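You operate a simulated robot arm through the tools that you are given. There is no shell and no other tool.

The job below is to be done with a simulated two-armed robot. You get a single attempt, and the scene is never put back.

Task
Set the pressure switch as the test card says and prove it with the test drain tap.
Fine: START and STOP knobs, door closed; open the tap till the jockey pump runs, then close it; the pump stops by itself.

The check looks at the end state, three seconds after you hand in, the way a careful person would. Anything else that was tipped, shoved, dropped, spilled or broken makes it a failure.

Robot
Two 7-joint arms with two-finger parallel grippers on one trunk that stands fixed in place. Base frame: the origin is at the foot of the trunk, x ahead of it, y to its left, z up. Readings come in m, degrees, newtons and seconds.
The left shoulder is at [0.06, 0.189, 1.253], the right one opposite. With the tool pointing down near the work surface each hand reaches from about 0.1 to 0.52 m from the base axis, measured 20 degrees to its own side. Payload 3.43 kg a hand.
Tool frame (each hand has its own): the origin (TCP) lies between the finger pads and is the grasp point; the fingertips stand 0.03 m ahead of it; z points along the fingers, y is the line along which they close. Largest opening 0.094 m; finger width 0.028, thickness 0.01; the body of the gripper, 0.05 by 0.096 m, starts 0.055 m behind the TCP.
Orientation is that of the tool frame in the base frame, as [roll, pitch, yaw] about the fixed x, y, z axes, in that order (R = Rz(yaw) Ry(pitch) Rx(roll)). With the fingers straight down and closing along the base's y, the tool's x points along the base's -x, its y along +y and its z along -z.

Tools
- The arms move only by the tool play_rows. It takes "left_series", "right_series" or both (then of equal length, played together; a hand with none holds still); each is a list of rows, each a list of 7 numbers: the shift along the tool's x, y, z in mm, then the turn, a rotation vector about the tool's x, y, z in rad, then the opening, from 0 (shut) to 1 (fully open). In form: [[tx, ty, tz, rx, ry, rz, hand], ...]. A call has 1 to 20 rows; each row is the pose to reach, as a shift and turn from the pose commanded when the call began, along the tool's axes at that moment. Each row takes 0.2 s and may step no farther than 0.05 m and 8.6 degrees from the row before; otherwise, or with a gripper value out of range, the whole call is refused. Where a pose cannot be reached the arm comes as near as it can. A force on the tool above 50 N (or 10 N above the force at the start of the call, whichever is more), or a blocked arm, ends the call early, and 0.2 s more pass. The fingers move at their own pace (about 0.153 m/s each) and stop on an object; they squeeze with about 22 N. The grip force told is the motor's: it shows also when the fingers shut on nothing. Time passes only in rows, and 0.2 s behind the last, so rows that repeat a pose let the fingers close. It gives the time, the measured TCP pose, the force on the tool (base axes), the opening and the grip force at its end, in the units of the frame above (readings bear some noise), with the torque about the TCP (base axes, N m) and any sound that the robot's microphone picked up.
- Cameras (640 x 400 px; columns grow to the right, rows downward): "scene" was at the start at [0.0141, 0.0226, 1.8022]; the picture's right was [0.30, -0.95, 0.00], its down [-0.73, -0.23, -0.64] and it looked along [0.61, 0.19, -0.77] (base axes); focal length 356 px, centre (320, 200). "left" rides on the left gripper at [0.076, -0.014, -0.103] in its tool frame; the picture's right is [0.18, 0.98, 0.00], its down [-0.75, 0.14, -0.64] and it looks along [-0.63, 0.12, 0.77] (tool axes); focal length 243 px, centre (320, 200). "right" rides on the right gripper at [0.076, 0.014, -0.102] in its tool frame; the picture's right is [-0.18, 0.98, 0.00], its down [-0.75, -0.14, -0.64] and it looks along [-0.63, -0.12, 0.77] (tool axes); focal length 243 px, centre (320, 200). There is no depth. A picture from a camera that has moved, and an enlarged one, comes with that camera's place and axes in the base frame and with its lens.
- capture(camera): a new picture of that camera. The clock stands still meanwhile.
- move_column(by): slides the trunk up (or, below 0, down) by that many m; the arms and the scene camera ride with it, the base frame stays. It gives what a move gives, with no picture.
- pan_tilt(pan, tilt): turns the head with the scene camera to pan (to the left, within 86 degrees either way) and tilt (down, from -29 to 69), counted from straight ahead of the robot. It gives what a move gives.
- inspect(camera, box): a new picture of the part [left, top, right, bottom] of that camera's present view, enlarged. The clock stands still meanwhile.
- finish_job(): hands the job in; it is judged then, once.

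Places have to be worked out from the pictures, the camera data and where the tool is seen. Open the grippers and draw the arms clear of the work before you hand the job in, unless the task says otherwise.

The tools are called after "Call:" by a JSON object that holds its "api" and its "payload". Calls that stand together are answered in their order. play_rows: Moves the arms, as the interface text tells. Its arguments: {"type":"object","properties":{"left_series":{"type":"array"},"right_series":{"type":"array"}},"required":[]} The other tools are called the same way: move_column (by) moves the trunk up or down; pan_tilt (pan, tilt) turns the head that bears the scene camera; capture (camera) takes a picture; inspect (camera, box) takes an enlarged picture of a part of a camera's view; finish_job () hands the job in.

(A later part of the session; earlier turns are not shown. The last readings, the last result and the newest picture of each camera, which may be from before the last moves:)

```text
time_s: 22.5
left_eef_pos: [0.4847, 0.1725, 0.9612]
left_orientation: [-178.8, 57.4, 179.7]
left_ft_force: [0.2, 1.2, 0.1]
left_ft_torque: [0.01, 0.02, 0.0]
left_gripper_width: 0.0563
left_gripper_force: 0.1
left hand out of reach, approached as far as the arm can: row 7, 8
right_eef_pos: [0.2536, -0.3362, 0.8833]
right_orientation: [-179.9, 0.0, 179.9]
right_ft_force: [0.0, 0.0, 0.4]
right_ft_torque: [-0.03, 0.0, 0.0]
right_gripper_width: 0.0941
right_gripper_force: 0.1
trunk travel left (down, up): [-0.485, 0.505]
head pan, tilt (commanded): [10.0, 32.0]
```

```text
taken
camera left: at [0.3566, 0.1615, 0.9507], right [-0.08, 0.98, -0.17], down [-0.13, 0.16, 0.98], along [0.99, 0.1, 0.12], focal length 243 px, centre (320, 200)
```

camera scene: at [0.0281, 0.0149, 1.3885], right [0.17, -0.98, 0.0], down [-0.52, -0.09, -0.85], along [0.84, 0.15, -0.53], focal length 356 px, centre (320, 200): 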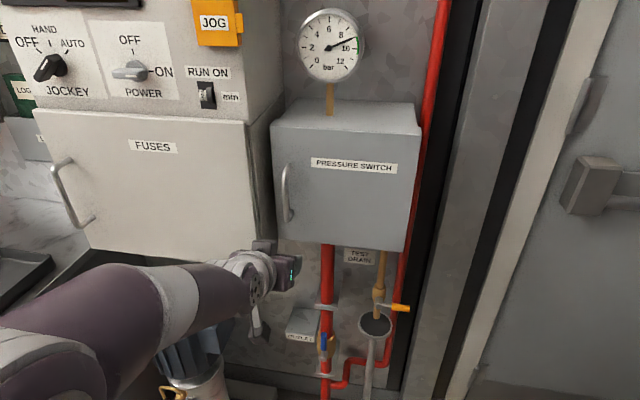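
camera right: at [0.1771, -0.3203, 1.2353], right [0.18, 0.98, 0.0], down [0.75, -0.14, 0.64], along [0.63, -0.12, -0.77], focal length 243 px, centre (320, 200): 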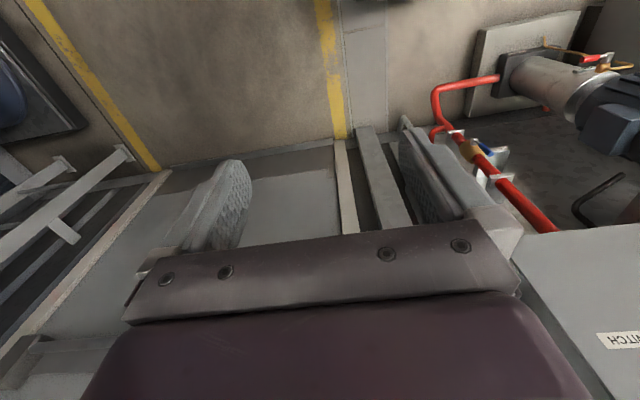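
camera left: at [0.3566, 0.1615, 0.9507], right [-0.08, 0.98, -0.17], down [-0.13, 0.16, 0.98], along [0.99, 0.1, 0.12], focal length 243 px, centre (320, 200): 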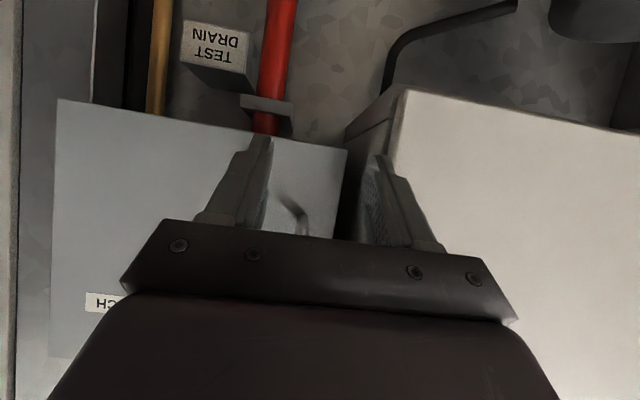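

Pitch stops near 57°, which is good enough to grip the vertical bar. I raise the hand to about [0.49, 0.167, 1.08], still in front of the handle.

Call:
{"api": "play_rows", "payload": {"left_series": [[-26, -2, -15, 0, 0, 0, 0.7], [-52, -4, -30, 0, 0, 0, 0.7], [-78, -5, -46, 0, 0, 0, 0.7], [-100, -6, -60, 0, 0, 0, 0.7]]}}

Call:
{"api": "capture", "payload": {"camera": "scene"}}

Call:
{"api": "capture", "payload": {"camera": "left"}}

```text
time_s: 23.5
left_eef_pos: [0.4866, 0.168, 1.0738]
left_orientation: [-178.8, 57.2, 179.8]
left_ft_force: [-1.0, 0.3, -0.2]
left_ft_torque: [-0.01, 0.01, 0.01]
left_gripper_width: 0.0657
left_gripper_force: 0.0
left hand out of reach, approached as far as the arm can: row 2
right_eef_pos: [0.2538, -0.3345, 0.8836]
right_orientation: [-180.0, 0.0, 179.9]
right_ft_force: [0.2, 0.5, -0.6]
right_ft_torque: [0.0, 0.02, 0.02]
right_gripper_width: 0.0939
right_gripper_force: 0.1
trunk travel left (down, up): [-0.485, 0.505]
head pan, tilt (commanded): [10.0, 32.0]
```

```text
taken
camera scene: at [0.0286, 0.0149, 1.3885], right [0.17, -0.98, 0.0], down [-0.52, -0.09, -0.85], along [0.84, 0.15, -0.53], focal length 356 px, centre (320, 200)
```

scene: 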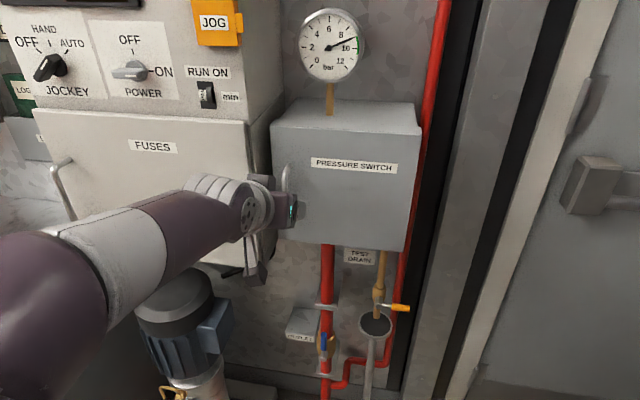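

```text
taken
camera left: at [0.3592, 0.1575, 1.0645], right [-0.08, 0.98, -0.17], down [-0.13, 0.16, 0.98], along [0.99, 0.1, 0.11], focal length 243 px, centre (320, 200)
```

left: 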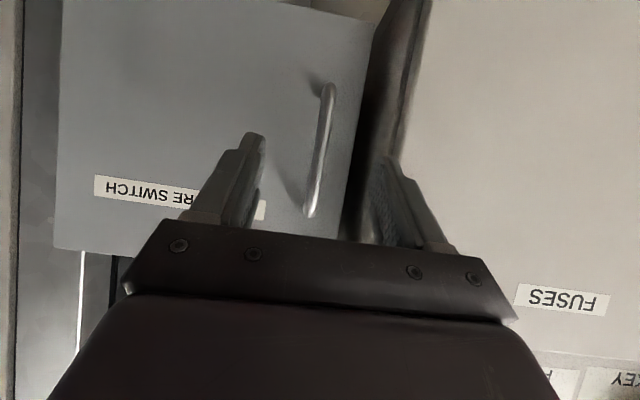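

The hand is well placed: the handle lies midway between the fingers. I advance to the bar and close on it.

Call:
{"api": "play_rows", "payload": {"left_series": [[-9, 1, 27, 0, 0, 0, 0.6], [-18, 1, 54, 0, 0, 0, 0.6], [-18, 1, 54, 0, 0, 0, 0], [-18, 1, 54, 0, 0, 0, 0], [-18, 1, 54, 0, 0, 0, 0]]}}

Call:
{"api": "capture", "payload": {"camera": "left"}}

Call:
{"api": "capture", "payload": {"camera": "scene"}}

```text
time_s: 24.7
left_eef_pos: [0.5432, 0.1703, 1.0579]
left_orientation: [-178.7, 57.3, 179.6]
left_ft_force: [-1.1, 4.1, -2.8]
left_ft_torque: [-0.04, -0.01, -0.01]
left_gripper_width: 0.0148
left_gripper_force: 44.9
right_eef_pos: [0.2542, -0.3352, 0.8833]
right_orientation: [180.0, 0.0, -179.9]
right_ft_force: [-0.8, 0.5, 0.2]
right_ft_torque: [0.01, 0.02, -0.02]
right_gripper_width: 0.0941
right_gripper_force: 0.0
trunk travel left (down, up): [-0.485, 0.505]
head pan, tilt (commanded): [10.0, 32.0]
```

```text
taken
camera left: at [0.4146, 0.1585, 1.049], right [-0.08, 0.98, -0.17], down [-0.13, 0.16, 0.98], along [0.99, 0.1, 0.11], focal length 243 px, centre (320, 200)
```

left: 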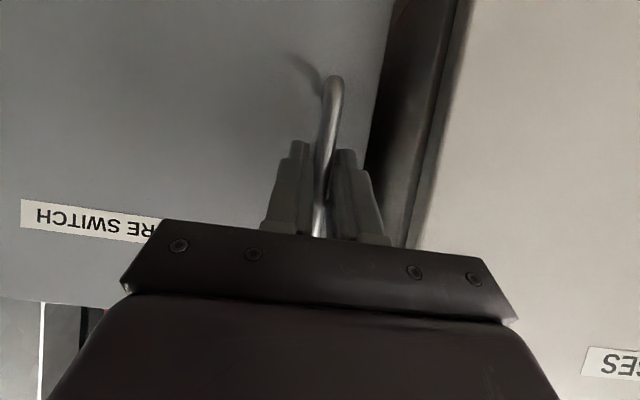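

```text
taken
camera scene: at [0.0287, 0.0159, 1.3885], right [0.17, -0.98, 0.0], down [-0.52, -0.09, -0.85], along [0.84, 0.15, -0.53], focal length 356 px, centre (320, 200)
```

scene: 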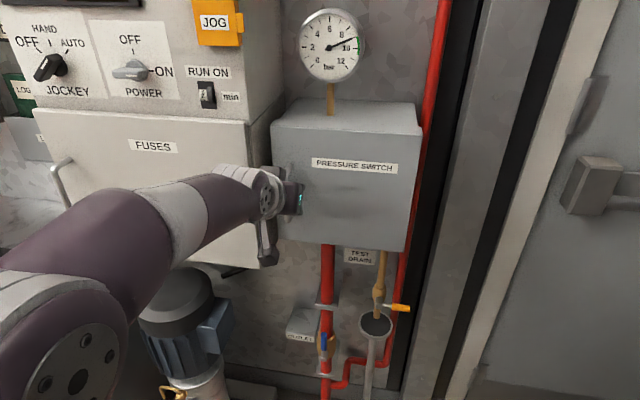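

The bar is held (width 15 mm). I pull the door open along its arc about a hinge near (0.593, -0.05), to 20° first.

Call:
{"api": "play_rows", "payload": {"left_series": [[5, -2.5, -8, 0, 0, 0, 0], [10.4, -5.5, -16.1, 0, 0, 0, 0], [20.4, -12.3, -31.6, 0, 0, 0, 0], [29.9, -20.7, -46.4, 0, 0, 0, 0], [39.2, -30.7, -60.9, 0, 0, 0, 0]]}}

Call:
{"api": "capture", "payload": {"camera": "scene"}}

Call:
{"api": "capture", "payload": {"camera": "left"}}

```text
time_s: 25.9
left_eef_pos: [0.474, 0.1376, 1.0595]
left_orientation: [-179.1, 57.1, 179.3]
left_ft_force: [13.1, -18.2, -9.9]
left_ft_torque: [0.35, 0.26, -0.29]
left_gripper_width: 0.0106
left_gripper_force: 44.2
right_eef_pos: [0.2558, -0.3376, 0.8812]
right_orientation: [179.8, -0.2, -180.0]
right_ft_force: [-0.2, 0.1, 0.2]
right_ft_torque: [0.01, 0.03, -0.02]
right_gripper_width: 0.0941
right_gripper_force: 0.0
trunk travel left (down, up): [-0.485, 0.505]
head pan, tilt (commanded): [10.0, 32.0]
```

```text
taken
camera scene: at [0.0325, 0.0111, 1.3884], right [0.17, -0.98, 0.0], down [-0.52, -0.09, -0.85], along [0.83, 0.15, -0.53], focal length 356 px, centre (320, 200)
```

scene: 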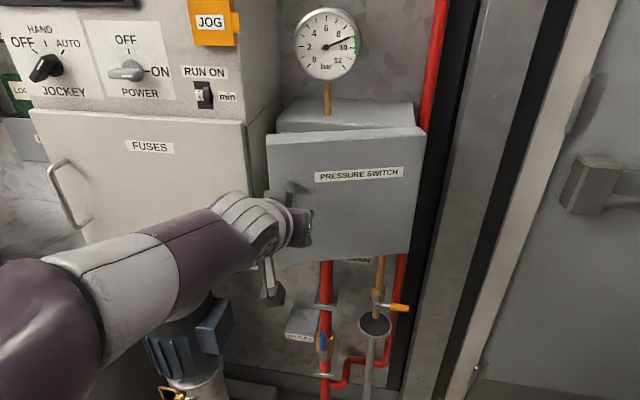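

```text
taken
camera left: at [0.3455, 0.1264, 1.0503], right [-0.08, 0.98, -0.16], down [-0.13, 0.15, 0.98], along [0.99, 0.09, 0.11], focal length 243 px, centre (320, 200)
```

left: 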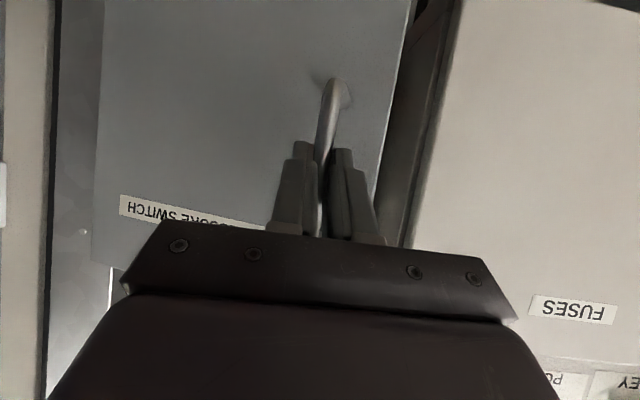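

The door swings (about 20° open), with a sideways pull showing the arc needs a little more -y. I continue a bit with that correction.

Call:
{"api": "play_rows", "payload": {"left_series": [[3, -9, -5, 0, 0, 0, 0], [9, -16, -14, 0, 0, 0, 0], [15, -25, -23, 0, 0, 0, 0]]}}

Call:
{"api": "capture", "payload": {"camera": "scene"}}

Call:
{"api": "capture", "payload": {"camera": "left"}}

```text
time_s: 26.7
left_eef_pos: [0.4442, 0.1127, 1.0589]
left_orientation: [-179.1, 57.1, 179.4]
left_ft_force: [19.6, -20.4, -12.9]
left_ft_torque: [0.12, 0.12, -0.23]
left_gripper_width: 0.0106
left_gripper_force: 44.0
right_eef_pos: [0.2563, -0.3374, 0.8818]
right_orientation: [179.8, -0.1, -179.9]
right_ft_force: [0.5, 0.5, 0.8]
right_ft_torque: [0.04, 0.02, -0.01]
right_gripper_width: 0.0941
right_gripper_force: 0.0
trunk travel left (down, up): [-0.485, 0.505]
head pan, tilt (commanded): [10.0, 32.0]
```

```text
taken
camera scene: at [0.0342, 0.011, 1.3884], right [0.17, -0.98, 0.0], down [-0.53, -0.09, -0.85], along [0.83, 0.15, -0.53], focal length 356 px, centre (320, 200)
```

scene: 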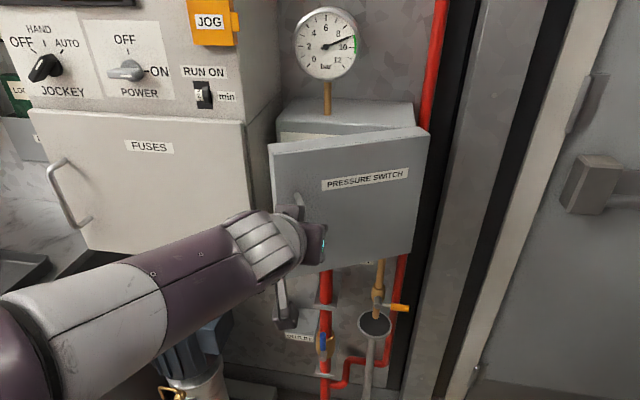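

```text
taken
camera left: at [0.3165, 0.1025, 1.0503], right [-0.07, 0.98, -0.16], down [-0.13, 0.15, 0.98], along [0.99, 0.09, 0.11], focal length 243 px, centre (320, 200)
```

left: 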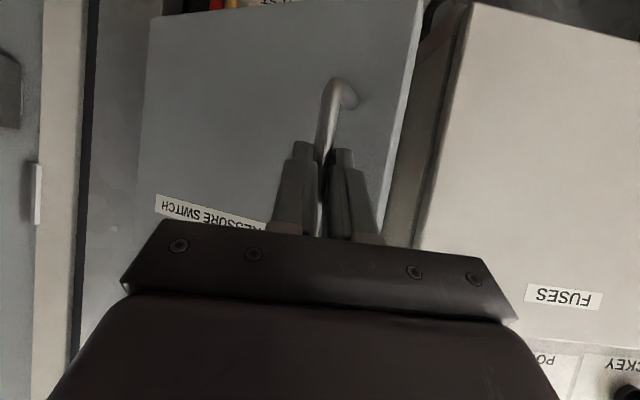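

The door is about 30° open; the radial pull suggests the hinge is nearer (0.62, -0.045). I continue along that corrected arc to about 42°.

Call:
{"api": "play_rows", "payload": {"left_series": [[1.3, -16.8, -2, 0, 0, 0, 0], [7.6, -33, -11.9, 0, 0, 0, 0], [13.3, -50, -20.6, 0, 0, 0, 0]]}}

Call:
{"api": "capture", "payload": {"camera": "scene"}}

Call:
{"api": "capture", "payload": {"camera": "left"}}

```text
time_s: 27.5
left_eef_pos: [0.4121, 0.0706, 1.0619]
left_orientation: [-178.9, 57.0, 179.9]
left_ft_force: [-31.1, 19.4, -33.3]
left_ft_torque: [0.47, 0.86, 0.3]
left_gripper_width: 0.0109
left_gripper_force: 44.3
right_eef_pos: [0.2522, -0.3327, 0.8863]
right_orientation: [-179.8, 0.2, 180.0]
right_ft_force: [0.4, 0.0, 0.1]
right_ft_torque: [0.01, -0.02, 0.01]
right_gripper_width: 0.0939
right_gripper_force: 0.2
trunk travel left (down, up): [-0.485, 0.505]
head pan, tilt (commanded): [10.0, 32.0]
```

```text
taken
camera scene: at [0.0246, 0.0198, 1.3881], right [0.17, -0.98, 0.0], down [-0.52, -0.1, -0.85], along [0.84, 0.15, -0.53], focal length 356 px, centre (320, 200)
```

scene: 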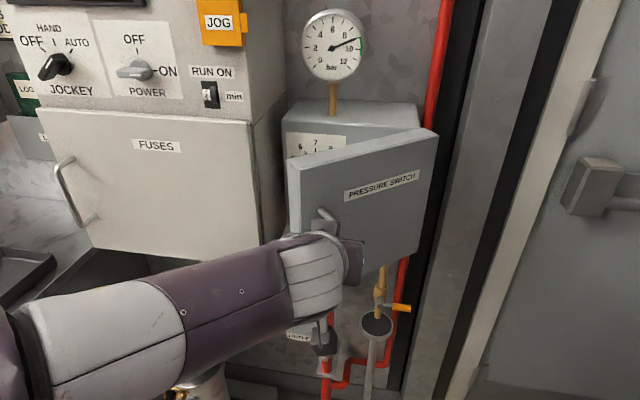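

```text
taken
camera left: at [0.2836, 0.0592, 1.0518], right [-0.08, 0.98, -0.17], down [-0.12, 0.15, 0.98], along [0.99, 0.1, 0.11], focal length 243 px, centre (320, 200)
```

left: 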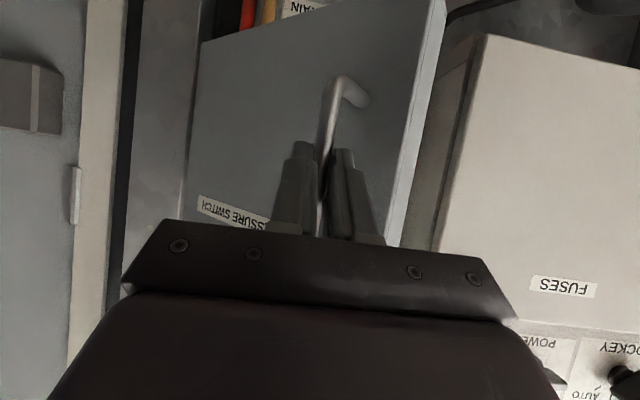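

Now the pull has reversed (I over-corrected), but the door is about 42° open and the dials start to show. I release the bar and draw back along the fingers.

Call:
{"api": "play_rows", "payload": {"left_series": [[0, 0, 0, 0, 0, 0, 0.5], [0, 0, 0, 0, 0, 0, 0.5], [0, 0, -20, 0, 0, 0, 0.5], [0, 0, -40, 0, 0, 0, 0.5], [0, 0, -60, 0, 0, 0, 0.5]]}}

Call:
{"api": "capture", "payload": {"camera": "scene"}}

Call:
{"api": "capture", "payload": {"camera": "left"}}

```text
time_s: 28.7
left_eef_pos: [0.3645, 0.069, 1.0964]
left_orientation: [-178.7, 57.3, 179.8]
left_ft_force: [0.8, -0.4, 0.1]
left_ft_torque: [-0.05, 0.02, -0.01]
left_gripper_width: 0.0472
left_gripper_force: 0.1
right_eef_pos: [0.2534, -0.3347, 0.883]
right_orientation: [-180.0, -0.1, 179.9]
right_ft_force: [0.7, -0.8, 0.0]
right_ft_torque: [0.01, -0.01, 0.0]
right_gripper_width: 0.0939
right_gripper_force: 0.0
trunk travel left (down, up): [-0.485, 0.505]
head pan, tilt (commanded): [10.0, 32.0]
```

```text
taken
camera scene: at [0.0282, 0.0152, 1.3885], right [0.17, -0.98, 0.0], down [-0.52, -0.09, -0.85], along [0.84, 0.15, -0.53], focal length 356 px, centre (320, 200)
```

scene: 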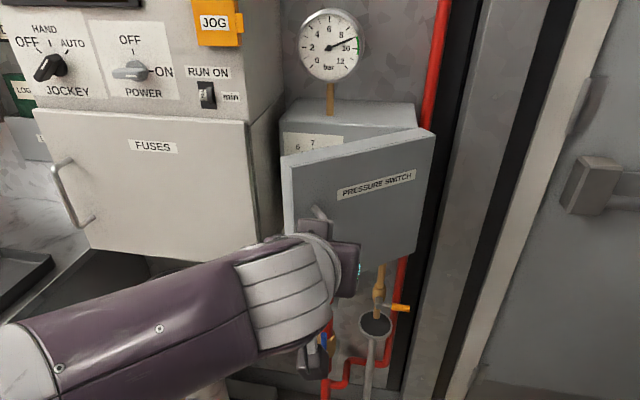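

```text
taken
camera left: at [0.2362, 0.0579, 1.0866], right [-0.08, 0.98, -0.17], down [-0.13, 0.16, 0.98], along [0.99, 0.1, 0.12], focal length 243 px, centre (320, 200)
```

left: 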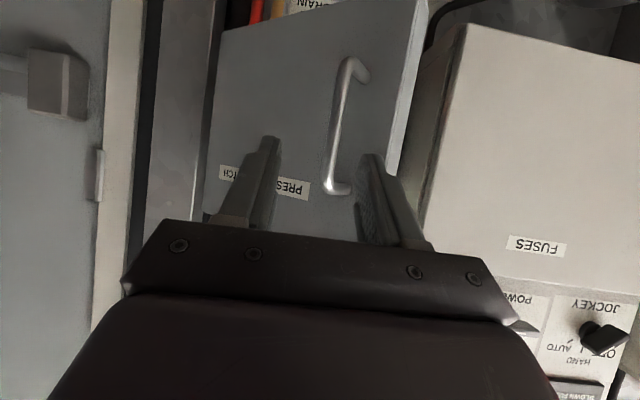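

The door stays ajar at about 33°, free edge near (0.468, 0.145). I will push it open from inside with the fingers reaching over its top edge, so I raise the trunk 0.2 m first (the hand is clear of the bar).

Call:
{"api": "move_column", "payload": {"by": 0.2}}

Call:
{"api": "capture", "payload": {"camera": "scene"}}

Call:
{"api": "capture", "payload": {"camera": "left"}}

```text
time_s: 30.8
left_eef_pos: [0.3644, 0.0686, 1.2959]
left_orientation: [-178.8, 57.4, 179.6]
left_ft_force: [0.6, 0.2, 0.5]
left_ft_torque: [0.01, 0.01, 0.05]
left_gripper_width: 0.0471
left_gripper_force: 0.0
right_eef_pos: [0.2548, -0.3359, 1.0823]
right_orientation: [179.9, 0.0, -180.0]
right_ft_force: [0.4, -0.1, 0.2]
right_ft_torque: [-0.03, 0.04, 0.0]
right_gripper_width: 0.0943
right_gripper_force: 0.1
trunk travel left (down, up): [-0.685, 0.305]
head pan, tilt (commanded): [10.0, 32.0]
```

```text
taken
camera scene: at [0.0287, 0.015, 1.5885], right [0.17, -0.98, 0.0], down [-0.52, -0.09, -0.85], along [0.84, 0.15, -0.53], focal length 356 px, centre (320, 200)
```

scene: 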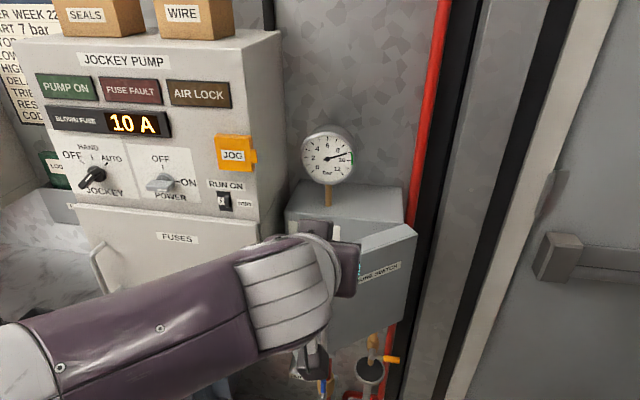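

```text
taken
camera left: at [0.2367, 0.0577, 1.2863], right [-0.08, 0.98, -0.17], down [-0.13, 0.16, 0.98], along [0.99, 0.1, 0.11], focal length 243 px, centre (320, 200)
```

left: 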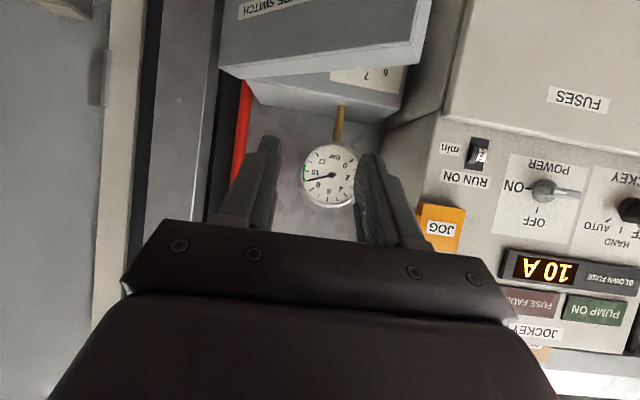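

Now I bring the closed fingers to above the gap behind the door, near (0.54, 0.15, 1.26), at 35° pitch.

Call:
{"api": "play_rows", "payload": {"left_series": [[-13, 16, 34, 0, 0.078, 0, 0.2], [-26, 32, 67, 0, 0.156, 0, 0], [-39, 48, 101, 0, 0.234, 0, 0], [-52, 65, 134, 0, 0.312, 0, 0], [-65, 81, 168, 0, 0.39, 0, 0]]}}

Call:
{"api": "capture", "payload": {"camera": "scene"}}

Call:
{"api": "capture", "payload": {"camera": "left"}}

```text
time_s: 32.0
left_eef_pos: [0.5497, 0.1447, 1.2595]
left_orientation: [-179.2, 34.8, 179.1]
left_ft_force: [0.0, 0.7, -0.3]
left_ft_torque: [-0.04, 0.05, -0.03]
left_gripper_width: 0.0
left_gripper_force: 22.1
right_eef_pos: [0.2555, -0.335, 1.0837]
right_orientation: [-180.0, -0.1, -180.0]
right_ft_force: [0.2, -0.1, 0.7]
right_ft_torque: [0.02, 0.07, 0.0]
right_gripper_width: 0.0939
right_gripper_force: 0.0
trunk travel left (down, up): [-0.685, 0.305]
head pan, tilt (commanded): [10.0, 32.0]
```

```text
taken
camera scene: at [0.0314, 0.0156, 1.5884], right [0.17, -0.98, 0.0], down [-0.52, -0.09, -0.85], along [0.83, 0.15, -0.53], focal length 356 px, centre (320, 200)
```

scene: 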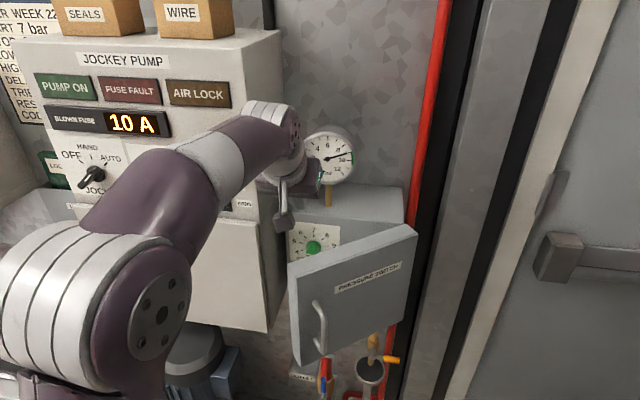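

```text
taken
camera left: at [0.4274, 0.1349, 1.2992], right [-0.13, 0.98, -0.12], down [0.26, 0.15, 0.96], along [0.96, 0.09, -0.27], focal length 243 px, centre (320, 200)
```

left: 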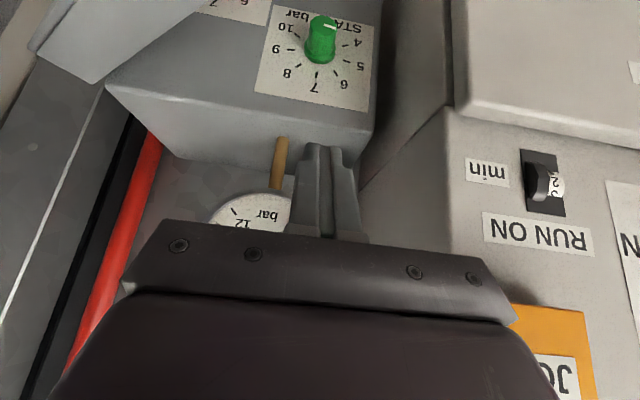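

The green START dial is visible at about (0.60, 0.132, 1.105), knob protruding. I lower the fingers behind the door's top edge, keeping above and in front of that knob.

Call:
{"api": "play_rows", "payload": {"left_series": [[21, 3, 24, 0, 0, 0, 0], [42, 5, 48, 0, 0, 0, 0], [62, 5, 72, 0, 0, 0, 0]]}}

Call:
{"api": "capture", "payload": {"camera": "scene"}}

Call:
{"api": "capture", "payload": {"camera": "left"}}

```text
time_s: 32.8
left_eef_pos: [0.5358, 0.1473, 1.1657]
left_orientation: [-179.1, 34.9, 179.1]
left_ft_force: [0.0, -0.2, 0.2]
left_ft_torque: [-0.02, -0.01, -0.01]
left_gripper_width: 0.0002
left_gripper_force: 22.4
right_eef_pos: [0.254, -0.336, 1.0829]
right_orientation: [180.0, -0.1, 180.0]
right_ft_force: [0.2, 0.7, 0.3]
right_ft_torque: [0.01, -0.02, -0.01]
right_gripper_width: 0.0941
right_gripper_force: 0.0
trunk travel left (down, up): [-0.685, 0.305]
head pan, tilt (commanded): [10.0, 32.0]
```

```text
taken
camera scene: at [0.0289, 0.0149, 1.5885], right [0.17, -0.98, 0.0], down [-0.52, -0.09, -0.85], along [0.84, 0.15, -0.53], focal length 356 px, centre (320, 200)
```

scene: 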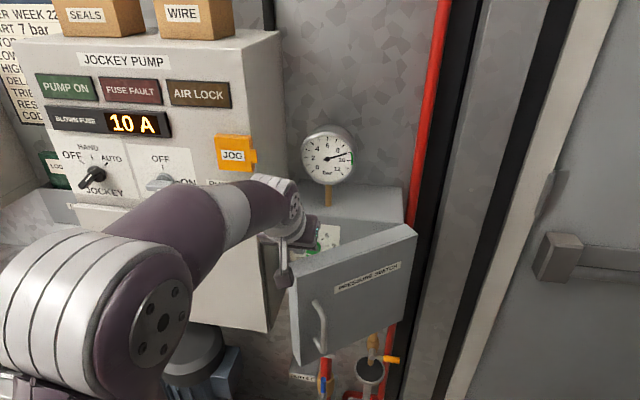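

```text
taken
camera left: at [0.4139, 0.1361, 1.2044], right [-0.13, 0.98, -0.12], down [0.25, 0.15, 0.96], along [0.96, 0.09, -0.27], focal length 243 px, centre (320, 200)
```

left: 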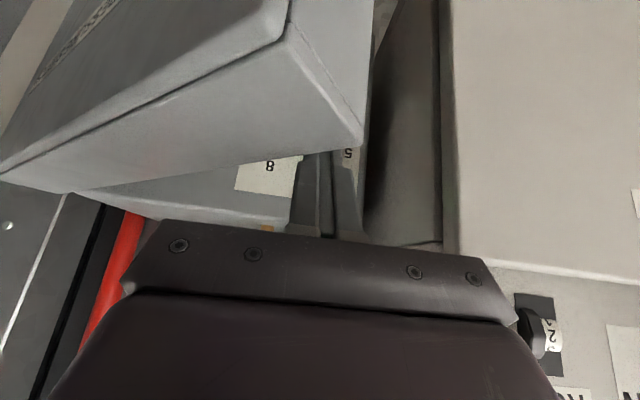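

The fingers are behind the door edge with no contact. I sweep the door open about its hinge, slowly.

Call:
{"api": "play_rows", "payload": {"left_series": [[9, -9, -6, 0, 0, 0, 0], [19, -19, -13, 0, 0, 0, 0], [30, -29, -21, 0, 0, 0, 0], [40, -40, -28, 0, 0, 0, 0], [49, -52, -34, 0, 0, 0, 0], [57, -65, -40, 0, 0, 0, 0], [65, -79, -45, 0, 0, 0, 0], [72, -93, -50, 0, 0, 0, 0]]}}

Call:
{"api": "capture", "payload": {"camera": "scene"}}

Call:
{"api": "capture", "payload": {"camera": "left"}}

```text
time_s: 34.6
left_eef_pos: [0.4448, 0.0563, 1.164]
left_orientation: [-179.2, 34.9, 179.1]
left_ft_force: [-0.4, -0.7, 0.2]
left_ft_torque: [-0.02, 0.0, 0.03]
left_gripper_width: 0.0
left_gripper_force: 22.1
right_eef_pos: [0.253, -0.3344, 1.0832]
right_orientation: [179.9, 0.0, -180.0]
right_ft_force: [0.1, -0.5, 0.0]
right_ft_torque: [-0.02, -0.02, 0.01]
right_gripper_width: 0.0939
right_gripper_force: 0.1
trunk travel left (down, up): [-0.685, 0.305]
head pan, tilt (commanded): [10.0, 32.0]
```

```text
taken
camera scene: at [0.0283, 0.0147, 1.5885], right [0.17, -0.98, 0.0], down [-0.52, -0.09, -0.85], along [0.84, 0.15, -0.53], focal length 356 px, centre (320, 200)
```

scene: 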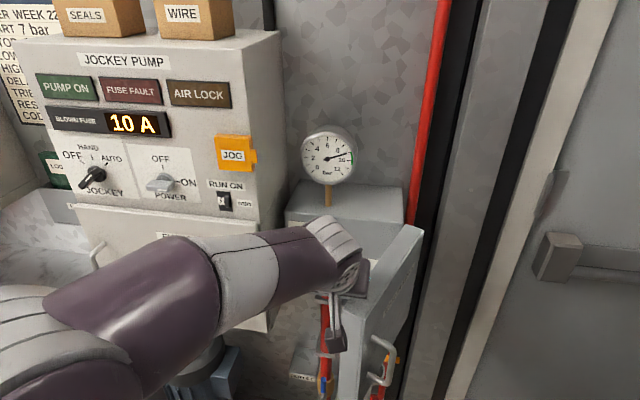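

```text
taken
camera left: at [0.322, 0.0458, 1.2037], right [-0.13, 0.98, -0.12], down [0.25, 0.15, 0.96], along [0.96, 0.09, -0.27], focal length 243 px, centre (320, 200)
```

left: 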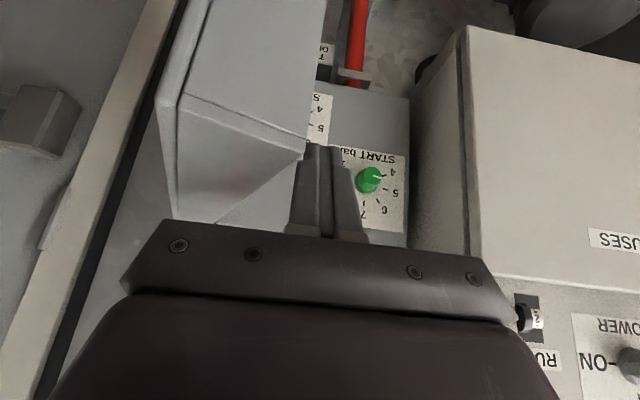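

The door is about 70° open and the START dial shows. I keep sweeping to about 100°.

Call:
{"api": "play_rows", "payload": {"left_series": [[3, -17, -2, 0, 0, 0, 0], [6.6, -34, -4.6, 0, 0, 0, 0], [9.5, -50, -6.6, 0, 0, 0, 0], [12.3, -66, -8.6, 0, 0, 0, 0], [12.7, -82, -8.9, 0, 0, 0, 0], [13.1, -99, -9.2, 0, 0, 0, 0]]}}

Call:
{"api": "capture", "payload": {"camera": "scene"}}

Call:
{"api": "capture", "payload": {"camera": "left"}}

```text
time_s: 36.0
left_eef_pos: [0.4256, -0.0419, 1.1638]
left_orientation: [-179.2, 34.9, 179.0]
left_ft_force: [0.1, 0.0, 0.3]
left_ft_torque: [0.0, 0.02, 0.01]
left_gripper_width: 0.0
left_gripper_force: 21.9
right_eef_pos: [0.2526, -0.3354, 1.0831]
right_orientation: [180.0, 0.0, 180.0]
right_ft_force: [0.9, 0.0, -0.5]
right_ft_torque: [0.02, -0.03, -0.03]
right_gripper_width: 0.0938
right_gripper_force: 0.0
trunk travel left (down, up): [-0.685, 0.305]
head pan, tilt (commanded): [10.0, 32.0]
```

```text
taken
camera scene: at [0.0288, 0.0142, 1.5885], right [0.17, -0.98, 0.0], down [-0.52, -0.09, -0.85], along [0.84, 0.15, -0.53], focal length 356 px, centre (320, 200)
```

scene: 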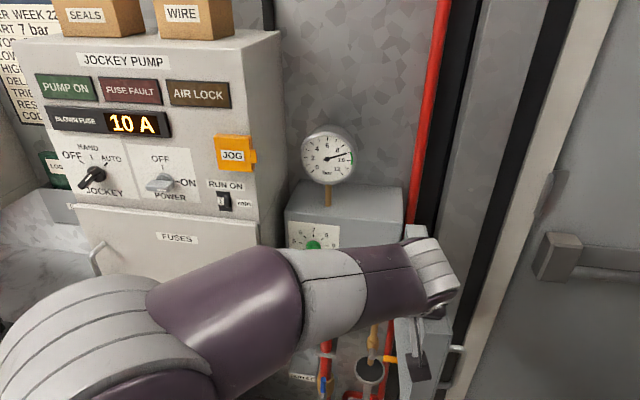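

```text
taken
camera left: at [0.3032, -0.0526, 1.2033], right [-0.13, 0.98, -0.12], down [0.25, 0.15, 0.96], along [0.96, 0.09, -0.27], focal length 243 px, centre (320, 200)
```

left: 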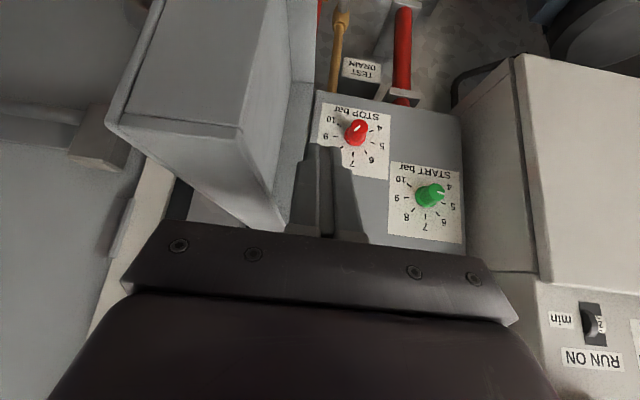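

The door is now wide open and both dials are visible: green START (upper left) and red STOP (lower right). I enlarge them to read the present settings.

Call:
{"api": "inspect", "payload": {"camera": "left", "box": [300, 90, 480, 260]}}

```text
2.35 times, centred on (390, 175) of left
camera zoom: at [0.3032, -0.0526, 1.2033], right [-0.13, 0.98, -0.12], down [0.25, 0.15, 0.96], along [0.96, 0.09, -0.27], focal length 571 px, centre (155, 259)
```

zoom: 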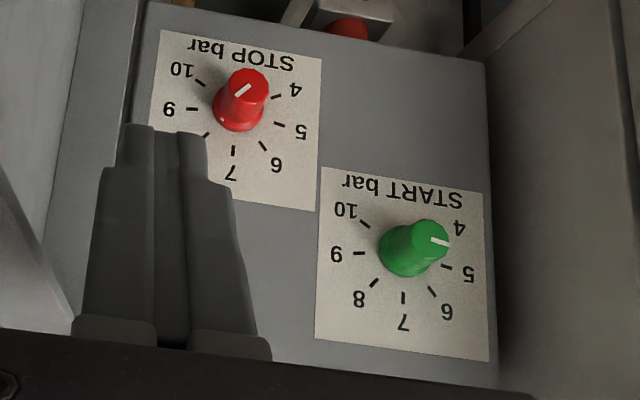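

START reads about 5 and STOP about 8; they must go to 7 and 9. To make more room near STOP I push the door a bit further (to about 115°).

Call:
{"api": "play_rows", "payload": {"left_series": [[-3, -17, 2, 0, 0, 0, 0], [-6, -34, 4, 0, 0, 0, 0], [-11, -50, 8, 0, 0, 0, 0]]}}

Call:
{"api": "capture", "payload": {"camera": "left"}}

Call:
{"api": "capture", "payload": {"camera": "scene"}}

```text
time_s: 36.8
left_eef_pos: [0.44, -0.0916, 1.167]
left_orientation: [-179.3, 34.8, 179.1]
left_ft_force: [-0.8, -0.2, 0.0]
left_ft_torque: [0.03, 0.01, 0.0]
left_gripper_width: 0.0
left_gripper_force: 21.7
right_eef_pos: [0.2544, -0.3369, 1.0841]
right_orientation: [-180.0, 0.0, -179.9]
right_ft_force: [0.1, -0.3, 0.1]
right_ft_torque: [0.01, 0.0, 0.0]
right_gripper_width: 0.094
right_gripper_force: 0.1
trunk travel left (down, up): [-0.685, 0.305]
head pan, tilt (commanded): [10.0, 32.0]
```

```text
taken
camera left: at [0.3182, -0.1021, 1.2059], right [-0.13, 0.98, -0.12], down [0.25, 0.15, 0.96], along [0.96, 0.09, -0.27], focal length 243 px, centre (320, 200)
```

left: 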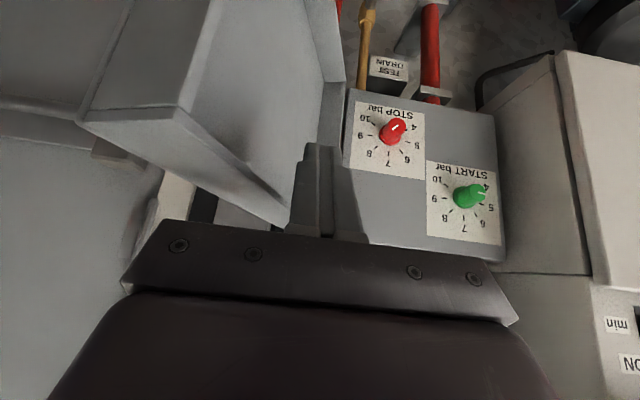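

```text
taken
camera scene: at [0.0292, 0.0144, 1.5885], right [0.17, -0.98, 0.0], down [-0.52, -0.09, -0.85], along [0.83, 0.15, -0.53], focal length 356 px, centre (320, 200)
```

scene: 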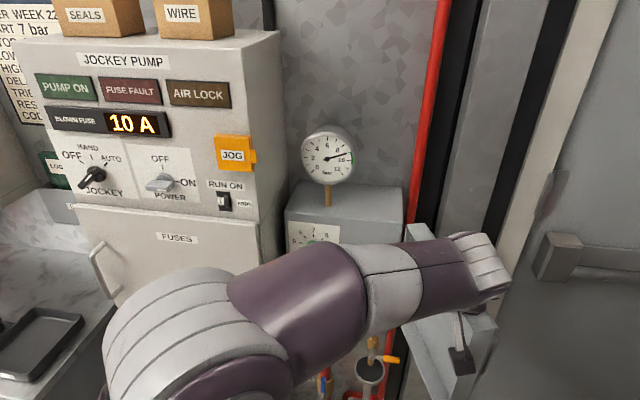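

The door moved easily and stays. I enlarge the dials again for a reading.

Call:
{"api": "inspect", "payload": {"camera": "left", "box": [335, 90, 515, 260]}}

```text
2.35 times, centred on (425, 175) of left
camera zoom: at [0.3182, -0.1021, 1.2059], right [-0.13, 0.98, -0.12], down [0.25, 0.15, 0.96], along [0.96, 0.09, -0.27], focal length 571 px, centre (73, 259)
```

zoom: 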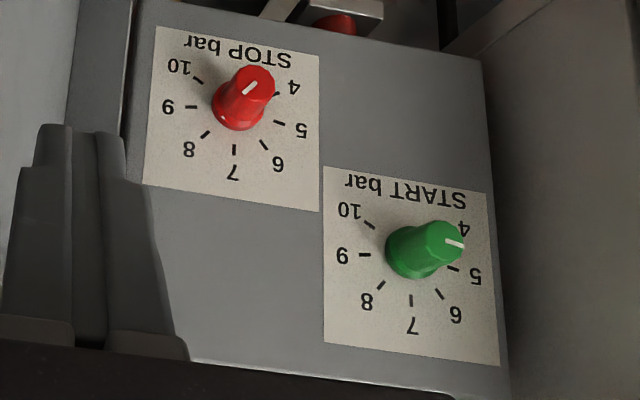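

STOP sits near 8 and START near 5. I withdraw the left hand from behind the door to the free space in front of the box.

Call:
{"api": "play_rows", "payload": {"left_series": [[0, 40, -7, 0, 0, 0, 0], [0, 80, -14, 0, 0, 0, 0], [0, 120, -21, 0, 0, 0, 0], [0, 160, -28, 0, 0, 0, 0], [15, 195, -46, 0, 0, 0, 0], [40, 210, -66, 0, 0, 0, 0]]}}

Call:
{"api": "capture", "payload": {"camera": "scene"}}

Call:
{"api": "capture", "payload": {"camera": "left"}}

```text
time_s: 38.2
left_eef_pos: [0.3729, 0.124, 1.1985]
left_orientation: [-179.2, 35.0, 179.1]
left_ft_force: [-0.2, -0.2, -0.6]
left_ft_torque: [-0.01, -0.02, -0.02]
left_gripper_width: 0.0
left_gripper_force: 22.1
right_eef_pos: [0.2532, -0.335, 1.0836]
right_orientation: [180.0, 0.1, 180.0]
right_ft_force: [0.1, 0.0, -0.1]
right_ft_torque: [0.0, -0.01, -0.03]
right_gripper_width: 0.0941
right_gripper_force: 0.0
trunk travel left (down, up): [-0.685, 0.305]
head pan, tilt (commanded): [10.0, 32.0]
```

```text
taken
camera scene: at [0.0271, 0.0154, 1.5885], right [0.17, -0.98, 0.0], down [-0.52, -0.09, -0.85], along [0.84, 0.15, -0.53], focal length 356 px, centre (320, 200)
```

scene: 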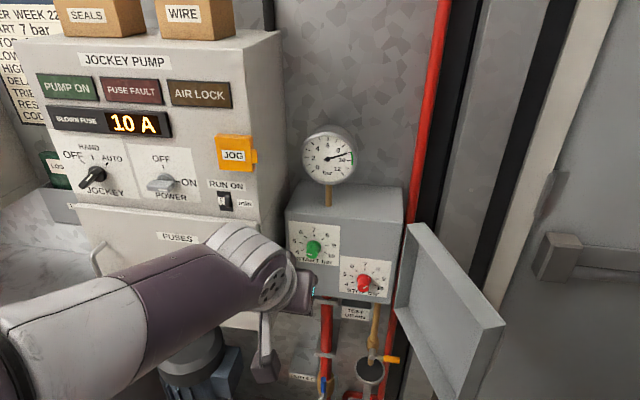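

```text
taken
camera left: at [0.2506, 0.1116, 1.2375], right [-0.13, 0.98, -0.12], down [0.25, 0.15, 0.96], along [0.96, 0.09, -0.27], focal length 243 px, centre (320, 200)
```

left: 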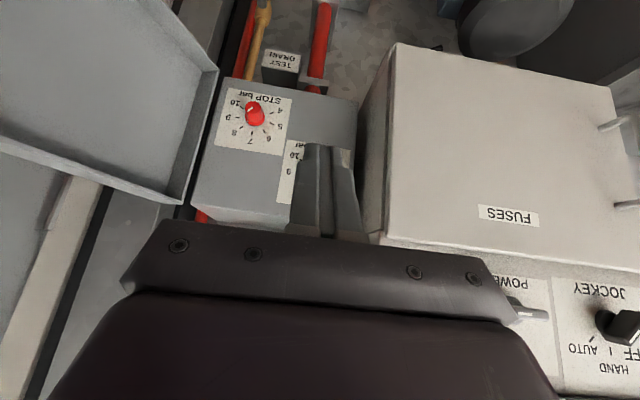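

The door stands open at about 110° and both dials are unobstructed. I lower the trunk by 0.25 m for a better forward-pointing posture and a more frontal view of the dials.

Call:
{"api": "move_column", "payload": {"by": -0.25}}

Call:
{"api": "capture", "payload": {"camera": "scene"}}

Call:
{"api": "inspect", "payload": {"camera": "scene", "box": [270, 70, 430, 190]}}

```text
time_s: 40.8
left_eef_pos: [0.374, 0.1221, 0.949]
left_orientation: [-179.1, 34.9, 179.1]
left_ft_force: [-0.6, -0.1, 0.3]
left_ft_torque: [-0.01, -0.01, 0.01]
left_gripper_width: 0.0
left_gripper_force: 22.3
right_eef_pos: [0.2543, -0.3351, 0.8337]
right_orientation: [180.0, 0.0, -180.0]
right_ft_force: [0.1, -0.6, 0.5]
right_ft_torque: [-0.03, -0.02, -0.02]
right_gripper_width: 0.0941
right_gripper_force: 0.1
trunk travel left (down, up): [-0.435, 0.555]
head pan, tilt (commanded): [10.0, 32.0]
```

```text
taken
camera scene: at [0.0286, 0.015, 1.3386], right [0.17, -0.98, 0.0], down [-0.52, -0.09, -0.85], along [0.84, 0.15, -0.53], focal length 356 px, centre (320, 200)
```

scene: 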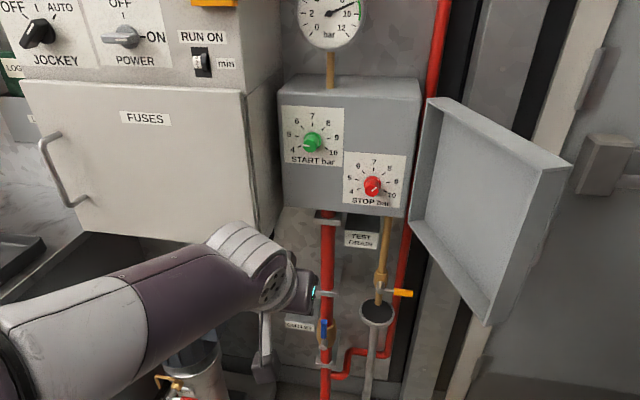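

```text
3.33 times, centred on (350, 130) of scene
camera zoom: at [0.0286, 0.015, 1.3386], right [0.17, -0.98, 0.0], down [-0.52, -0.09, -0.85], along [0.84, 0.15, -0.53], focal length 1188 px, centre (220, 433)
```

zoom: 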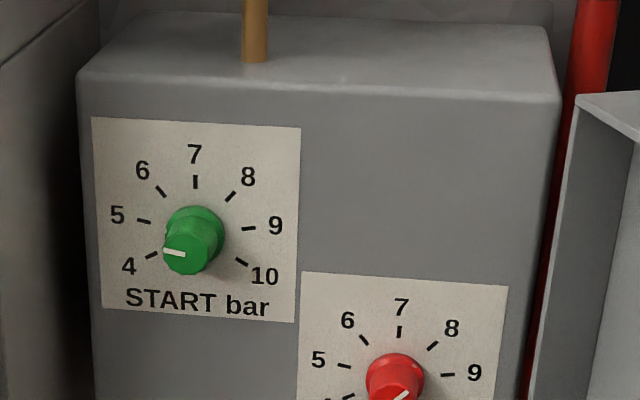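

The dials can now be read well; START points left at 5. I enlarge the lower dial too.

Call:
{"api": "inspect", "payload": {"camera": "scene", "box": [330, 140, 420, 220]}}

Call:
{"api": "inspect", "payload": {"camera": "scene", "box": [275, 95, 355, 170]}}

```text
5.00 times, centred on (375, 180) of scene
camera zoom: at [0.0286, 0.015, 1.3386], right [0.17, -0.98, 0.0], down [-0.52, -0.09, -0.85], along [0.84, 0.15, -0.53], focal length 1783 px, centre (45, 300)
```

zoom: 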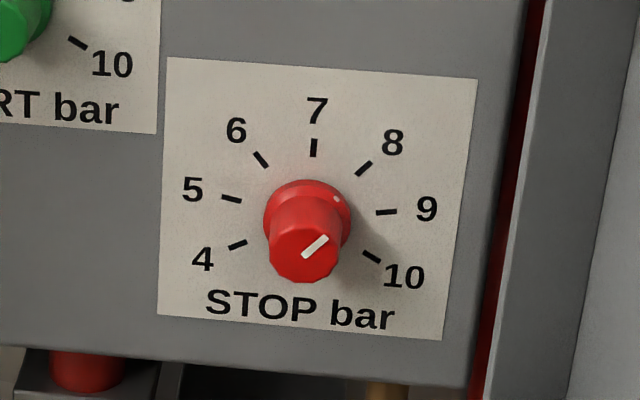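

```text
5.33 times, centred on (315, 132) of scene
camera zoom: at [0.0286, 0.015, 1.3386], right [0.17, -0.98, 0.0], down [-0.52, -0.09, -0.85], along [0.84, 0.15, -0.53], focal length 1901 px, centre (347, 560)
```

zoom: 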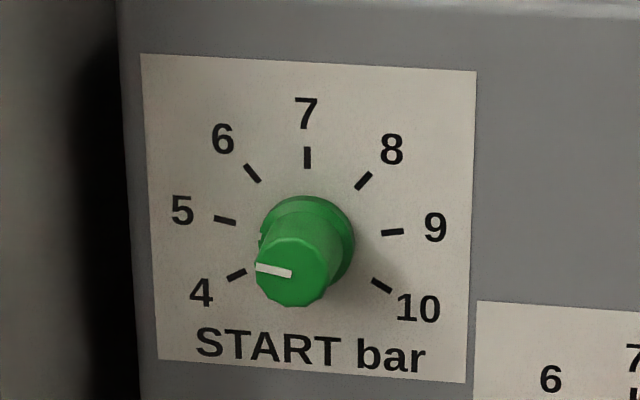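

START is at 5.0 and STOP at about 8.1; 40° per bar, increasing clockwise. Knobs are roughly 26 mm thick and 25 mm long. I bring the left hand in front of START at about (0.53, 0.129, 1.084) with as much pitch (80°) as the arm gives.

Call:
{"api": "play_rows", "payload": {"left_series": [[-29, 1, -3, 0, -0.112, 0, 0.5], [-59, 2, -6, 0, -0.224, 0, 0.5], [-88, 3, -9, 0, -0.336, 0, 0.5], [-117, 4, -12, 0, -0.448, 0, 0.5], [-146, 5, -15, 0, -0.56, 0, 0.5], [-176, 6, -18, 0, -0.672, 0, 0.5], [-205, 7, -21, 0, -0.785, 0, 0.5]]}}

Call:
{"api": "capture", "payload": {"camera": "scene"}}

Call:
{"api": "capture", "payload": {"camera": "left"}}

```text
time_s: 42.4
left_eef_pos: [0.5326, 0.1258, 1.0793]
left_orientation: [-176.0, 79.8, -177.4]
left_ft_force: [0.4, -0.3, 0.6]
left_ft_torque: [0.01, 0.0, 0.0]
left_gripper_width: 0.0471
left_gripper_force: 0.0
right_eef_pos: [0.2549, -0.3348, 0.8335]
right_orientation: [180.0, 0.0, 180.0]
right_ft_force: [-0.1, -0.2, -0.2]
right_ft_torque: [0.04, 0.01, 0.01]
right_gripper_width: 0.0939
right_gripper_force: 0.0
trunk travel left (down, up): [-0.435, 0.555]
head pan, tilt (commanded): [10.0, 32.0]
```

```text
taken
camera scene: at [0.0291, 0.015, 1.3385], right [0.17, -0.98, 0.0], down [-0.52, -0.09, -0.85], along [0.83, 0.15, -0.53], focal length 356 px, centre (320, 200)
```

scene: 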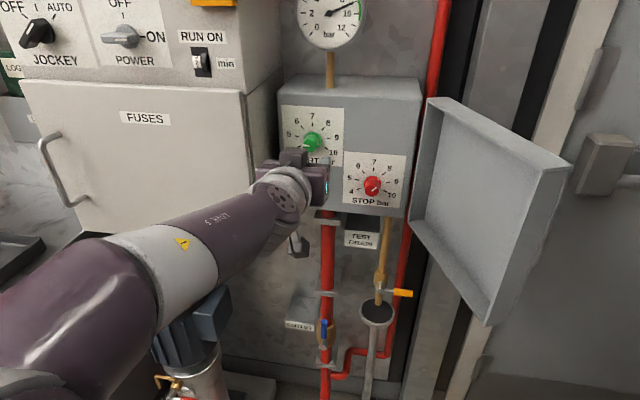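

```text
taken
camera left: at [0.4171, 0.1137, 1.0212], right [-0.01, 0.98, -0.19], down [-0.5, 0.16, 0.85], along [0.87, 0.1, 0.48], focal length 243 px, centre (320, 200)
```

left: 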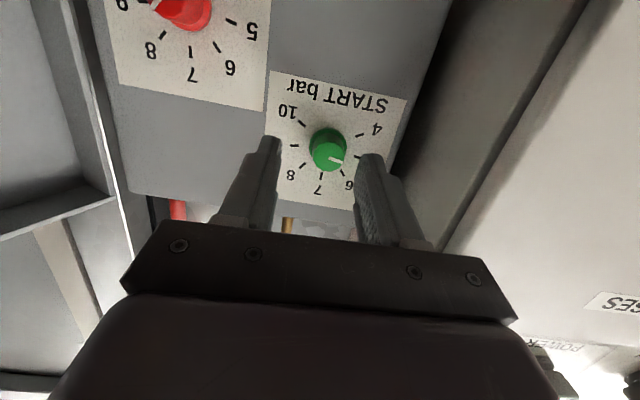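

Pitch 80° works here. I estimate the START knob's front centre at (0.605, 0.1356, 1.084) with the plate near x 0.635. I line the hand up level with the knob axis just in front of it.

Call:
{"api": "play_rows", "payload": {"left_series": [[-5, 5, 12, -0.012, -0.09, 0, 0.5], [-10, 10, 24, -0.023, -0.178, 0, 0.5]]}}

Call:
{"api": "capture", "payload": {"camera": "scene"}}

Call:
{"api": "capture", "payload": {"camera": "left"}}

```text
time_s: 43.0
left_eef_pos: [0.5569, 0.1349, 1.0865]
left_orientation: [-74.3, 89.3, -74.3]
left_ft_force: [0.8, -0.3, -0.2]
left_ft_torque: [0.0, 0.02, 0.02]
left_gripper_width: 0.047
left_gripper_force: 0.0
right_eef_pos: [0.2541, -0.3356, 0.8333]
right_orientation: [180.0, 0.0, -179.9]
right_ft_force: [-0.4, 0.2, 0.4]
right_ft_torque: [0.0, 0.0, -0.01]
right_gripper_width: 0.0938
right_gripper_force: 0.2
trunk travel left (down, up): [-0.435, 0.555]
head pan, tilt (commanded): [10.0, 32.0]
```

```text
taken
camera scene: at [0.0288, 0.015, 1.3385], right [0.17, -0.98, 0.0], down [-0.52, -0.09, -0.85], along [0.84, 0.15, -0.53], focal length 356 px, centre (320, 200)
```

scene: 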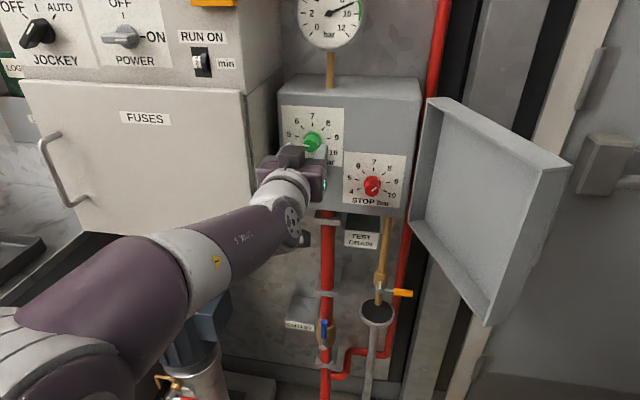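

```text
taken
camera left: at [0.4541, 0.1203, 1.0086], right [0.0, 0.98, -0.19], down [-0.64, 0.15, 0.75], along [0.77, 0.12, 0.63], focal length 243 px, centre (320, 200)
```

left: 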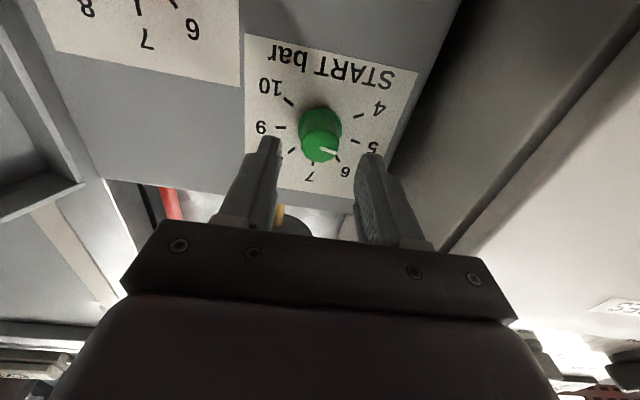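

The hand is level and centred on the knob. I advance to x≈0.585 with the fingers open around the knob and look again.

Call:
{"api": "play_rows", "payload": {"left_series": [[1, 1, 14, 0, 0, 0, 0.5], [1.5, 1.5, 28, 0, 0, 0, 0.5]]}}

Call:
{"api": "capture", "payload": {"camera": "left"}}

Call:
{"api": "inspect", "payload": {"camera": "scene", "box": [240, 90, 400, 210]}}

```text
time_s: 43.6
left_eef_pos: [0.5839, 0.1365, 1.0834]
left_orientation: [-77.1, 89.4, -77.2]
left_ft_force: [0.1, -0.1, -0.4]
left_ft_torque: [-0.01, -0.01, 0.02]
left_gripper_width: 0.0468
left_gripper_force: 0.0
right_eef_pos: [0.254, -0.3355, 0.8333]
right_orientation: [-180.0, 0.0, 180.0]
right_ft_force: [0.2, 1.1, -0.7]
right_ft_torque: [0.0, 0.0, -0.02]
right_gripper_width: 0.0941
right_gripper_force: 0.1
trunk travel left (down, up): [-0.435, 0.555]
head pan, tilt (commanded): [10.0, 32.0]
```

```text
taken
camera left: at [0.4808, 0.1219, 1.0077], right [0.0, 0.98, -0.19], down [-0.64, 0.15, 0.75], along [0.77, 0.12, 0.63], focal length 243 px, centre (320, 200)
```

left: 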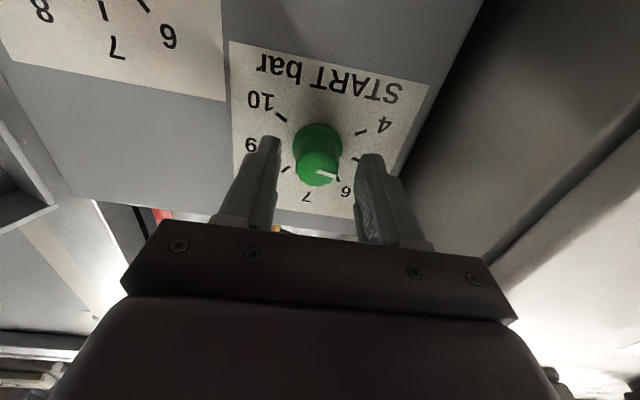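

```text
3.33 times, centred on (320, 150) of scene
camera zoom: at [0.0289, 0.015, 1.3385], right [0.17, -0.98, 0.0], down [-0.52, -0.09, -0.85], along [0.83, 0.15, -0.53], focal length 1188 px, centre (320, 367)
```

zoom: 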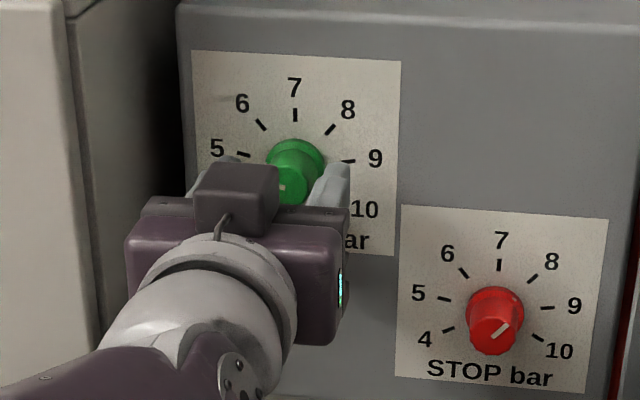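

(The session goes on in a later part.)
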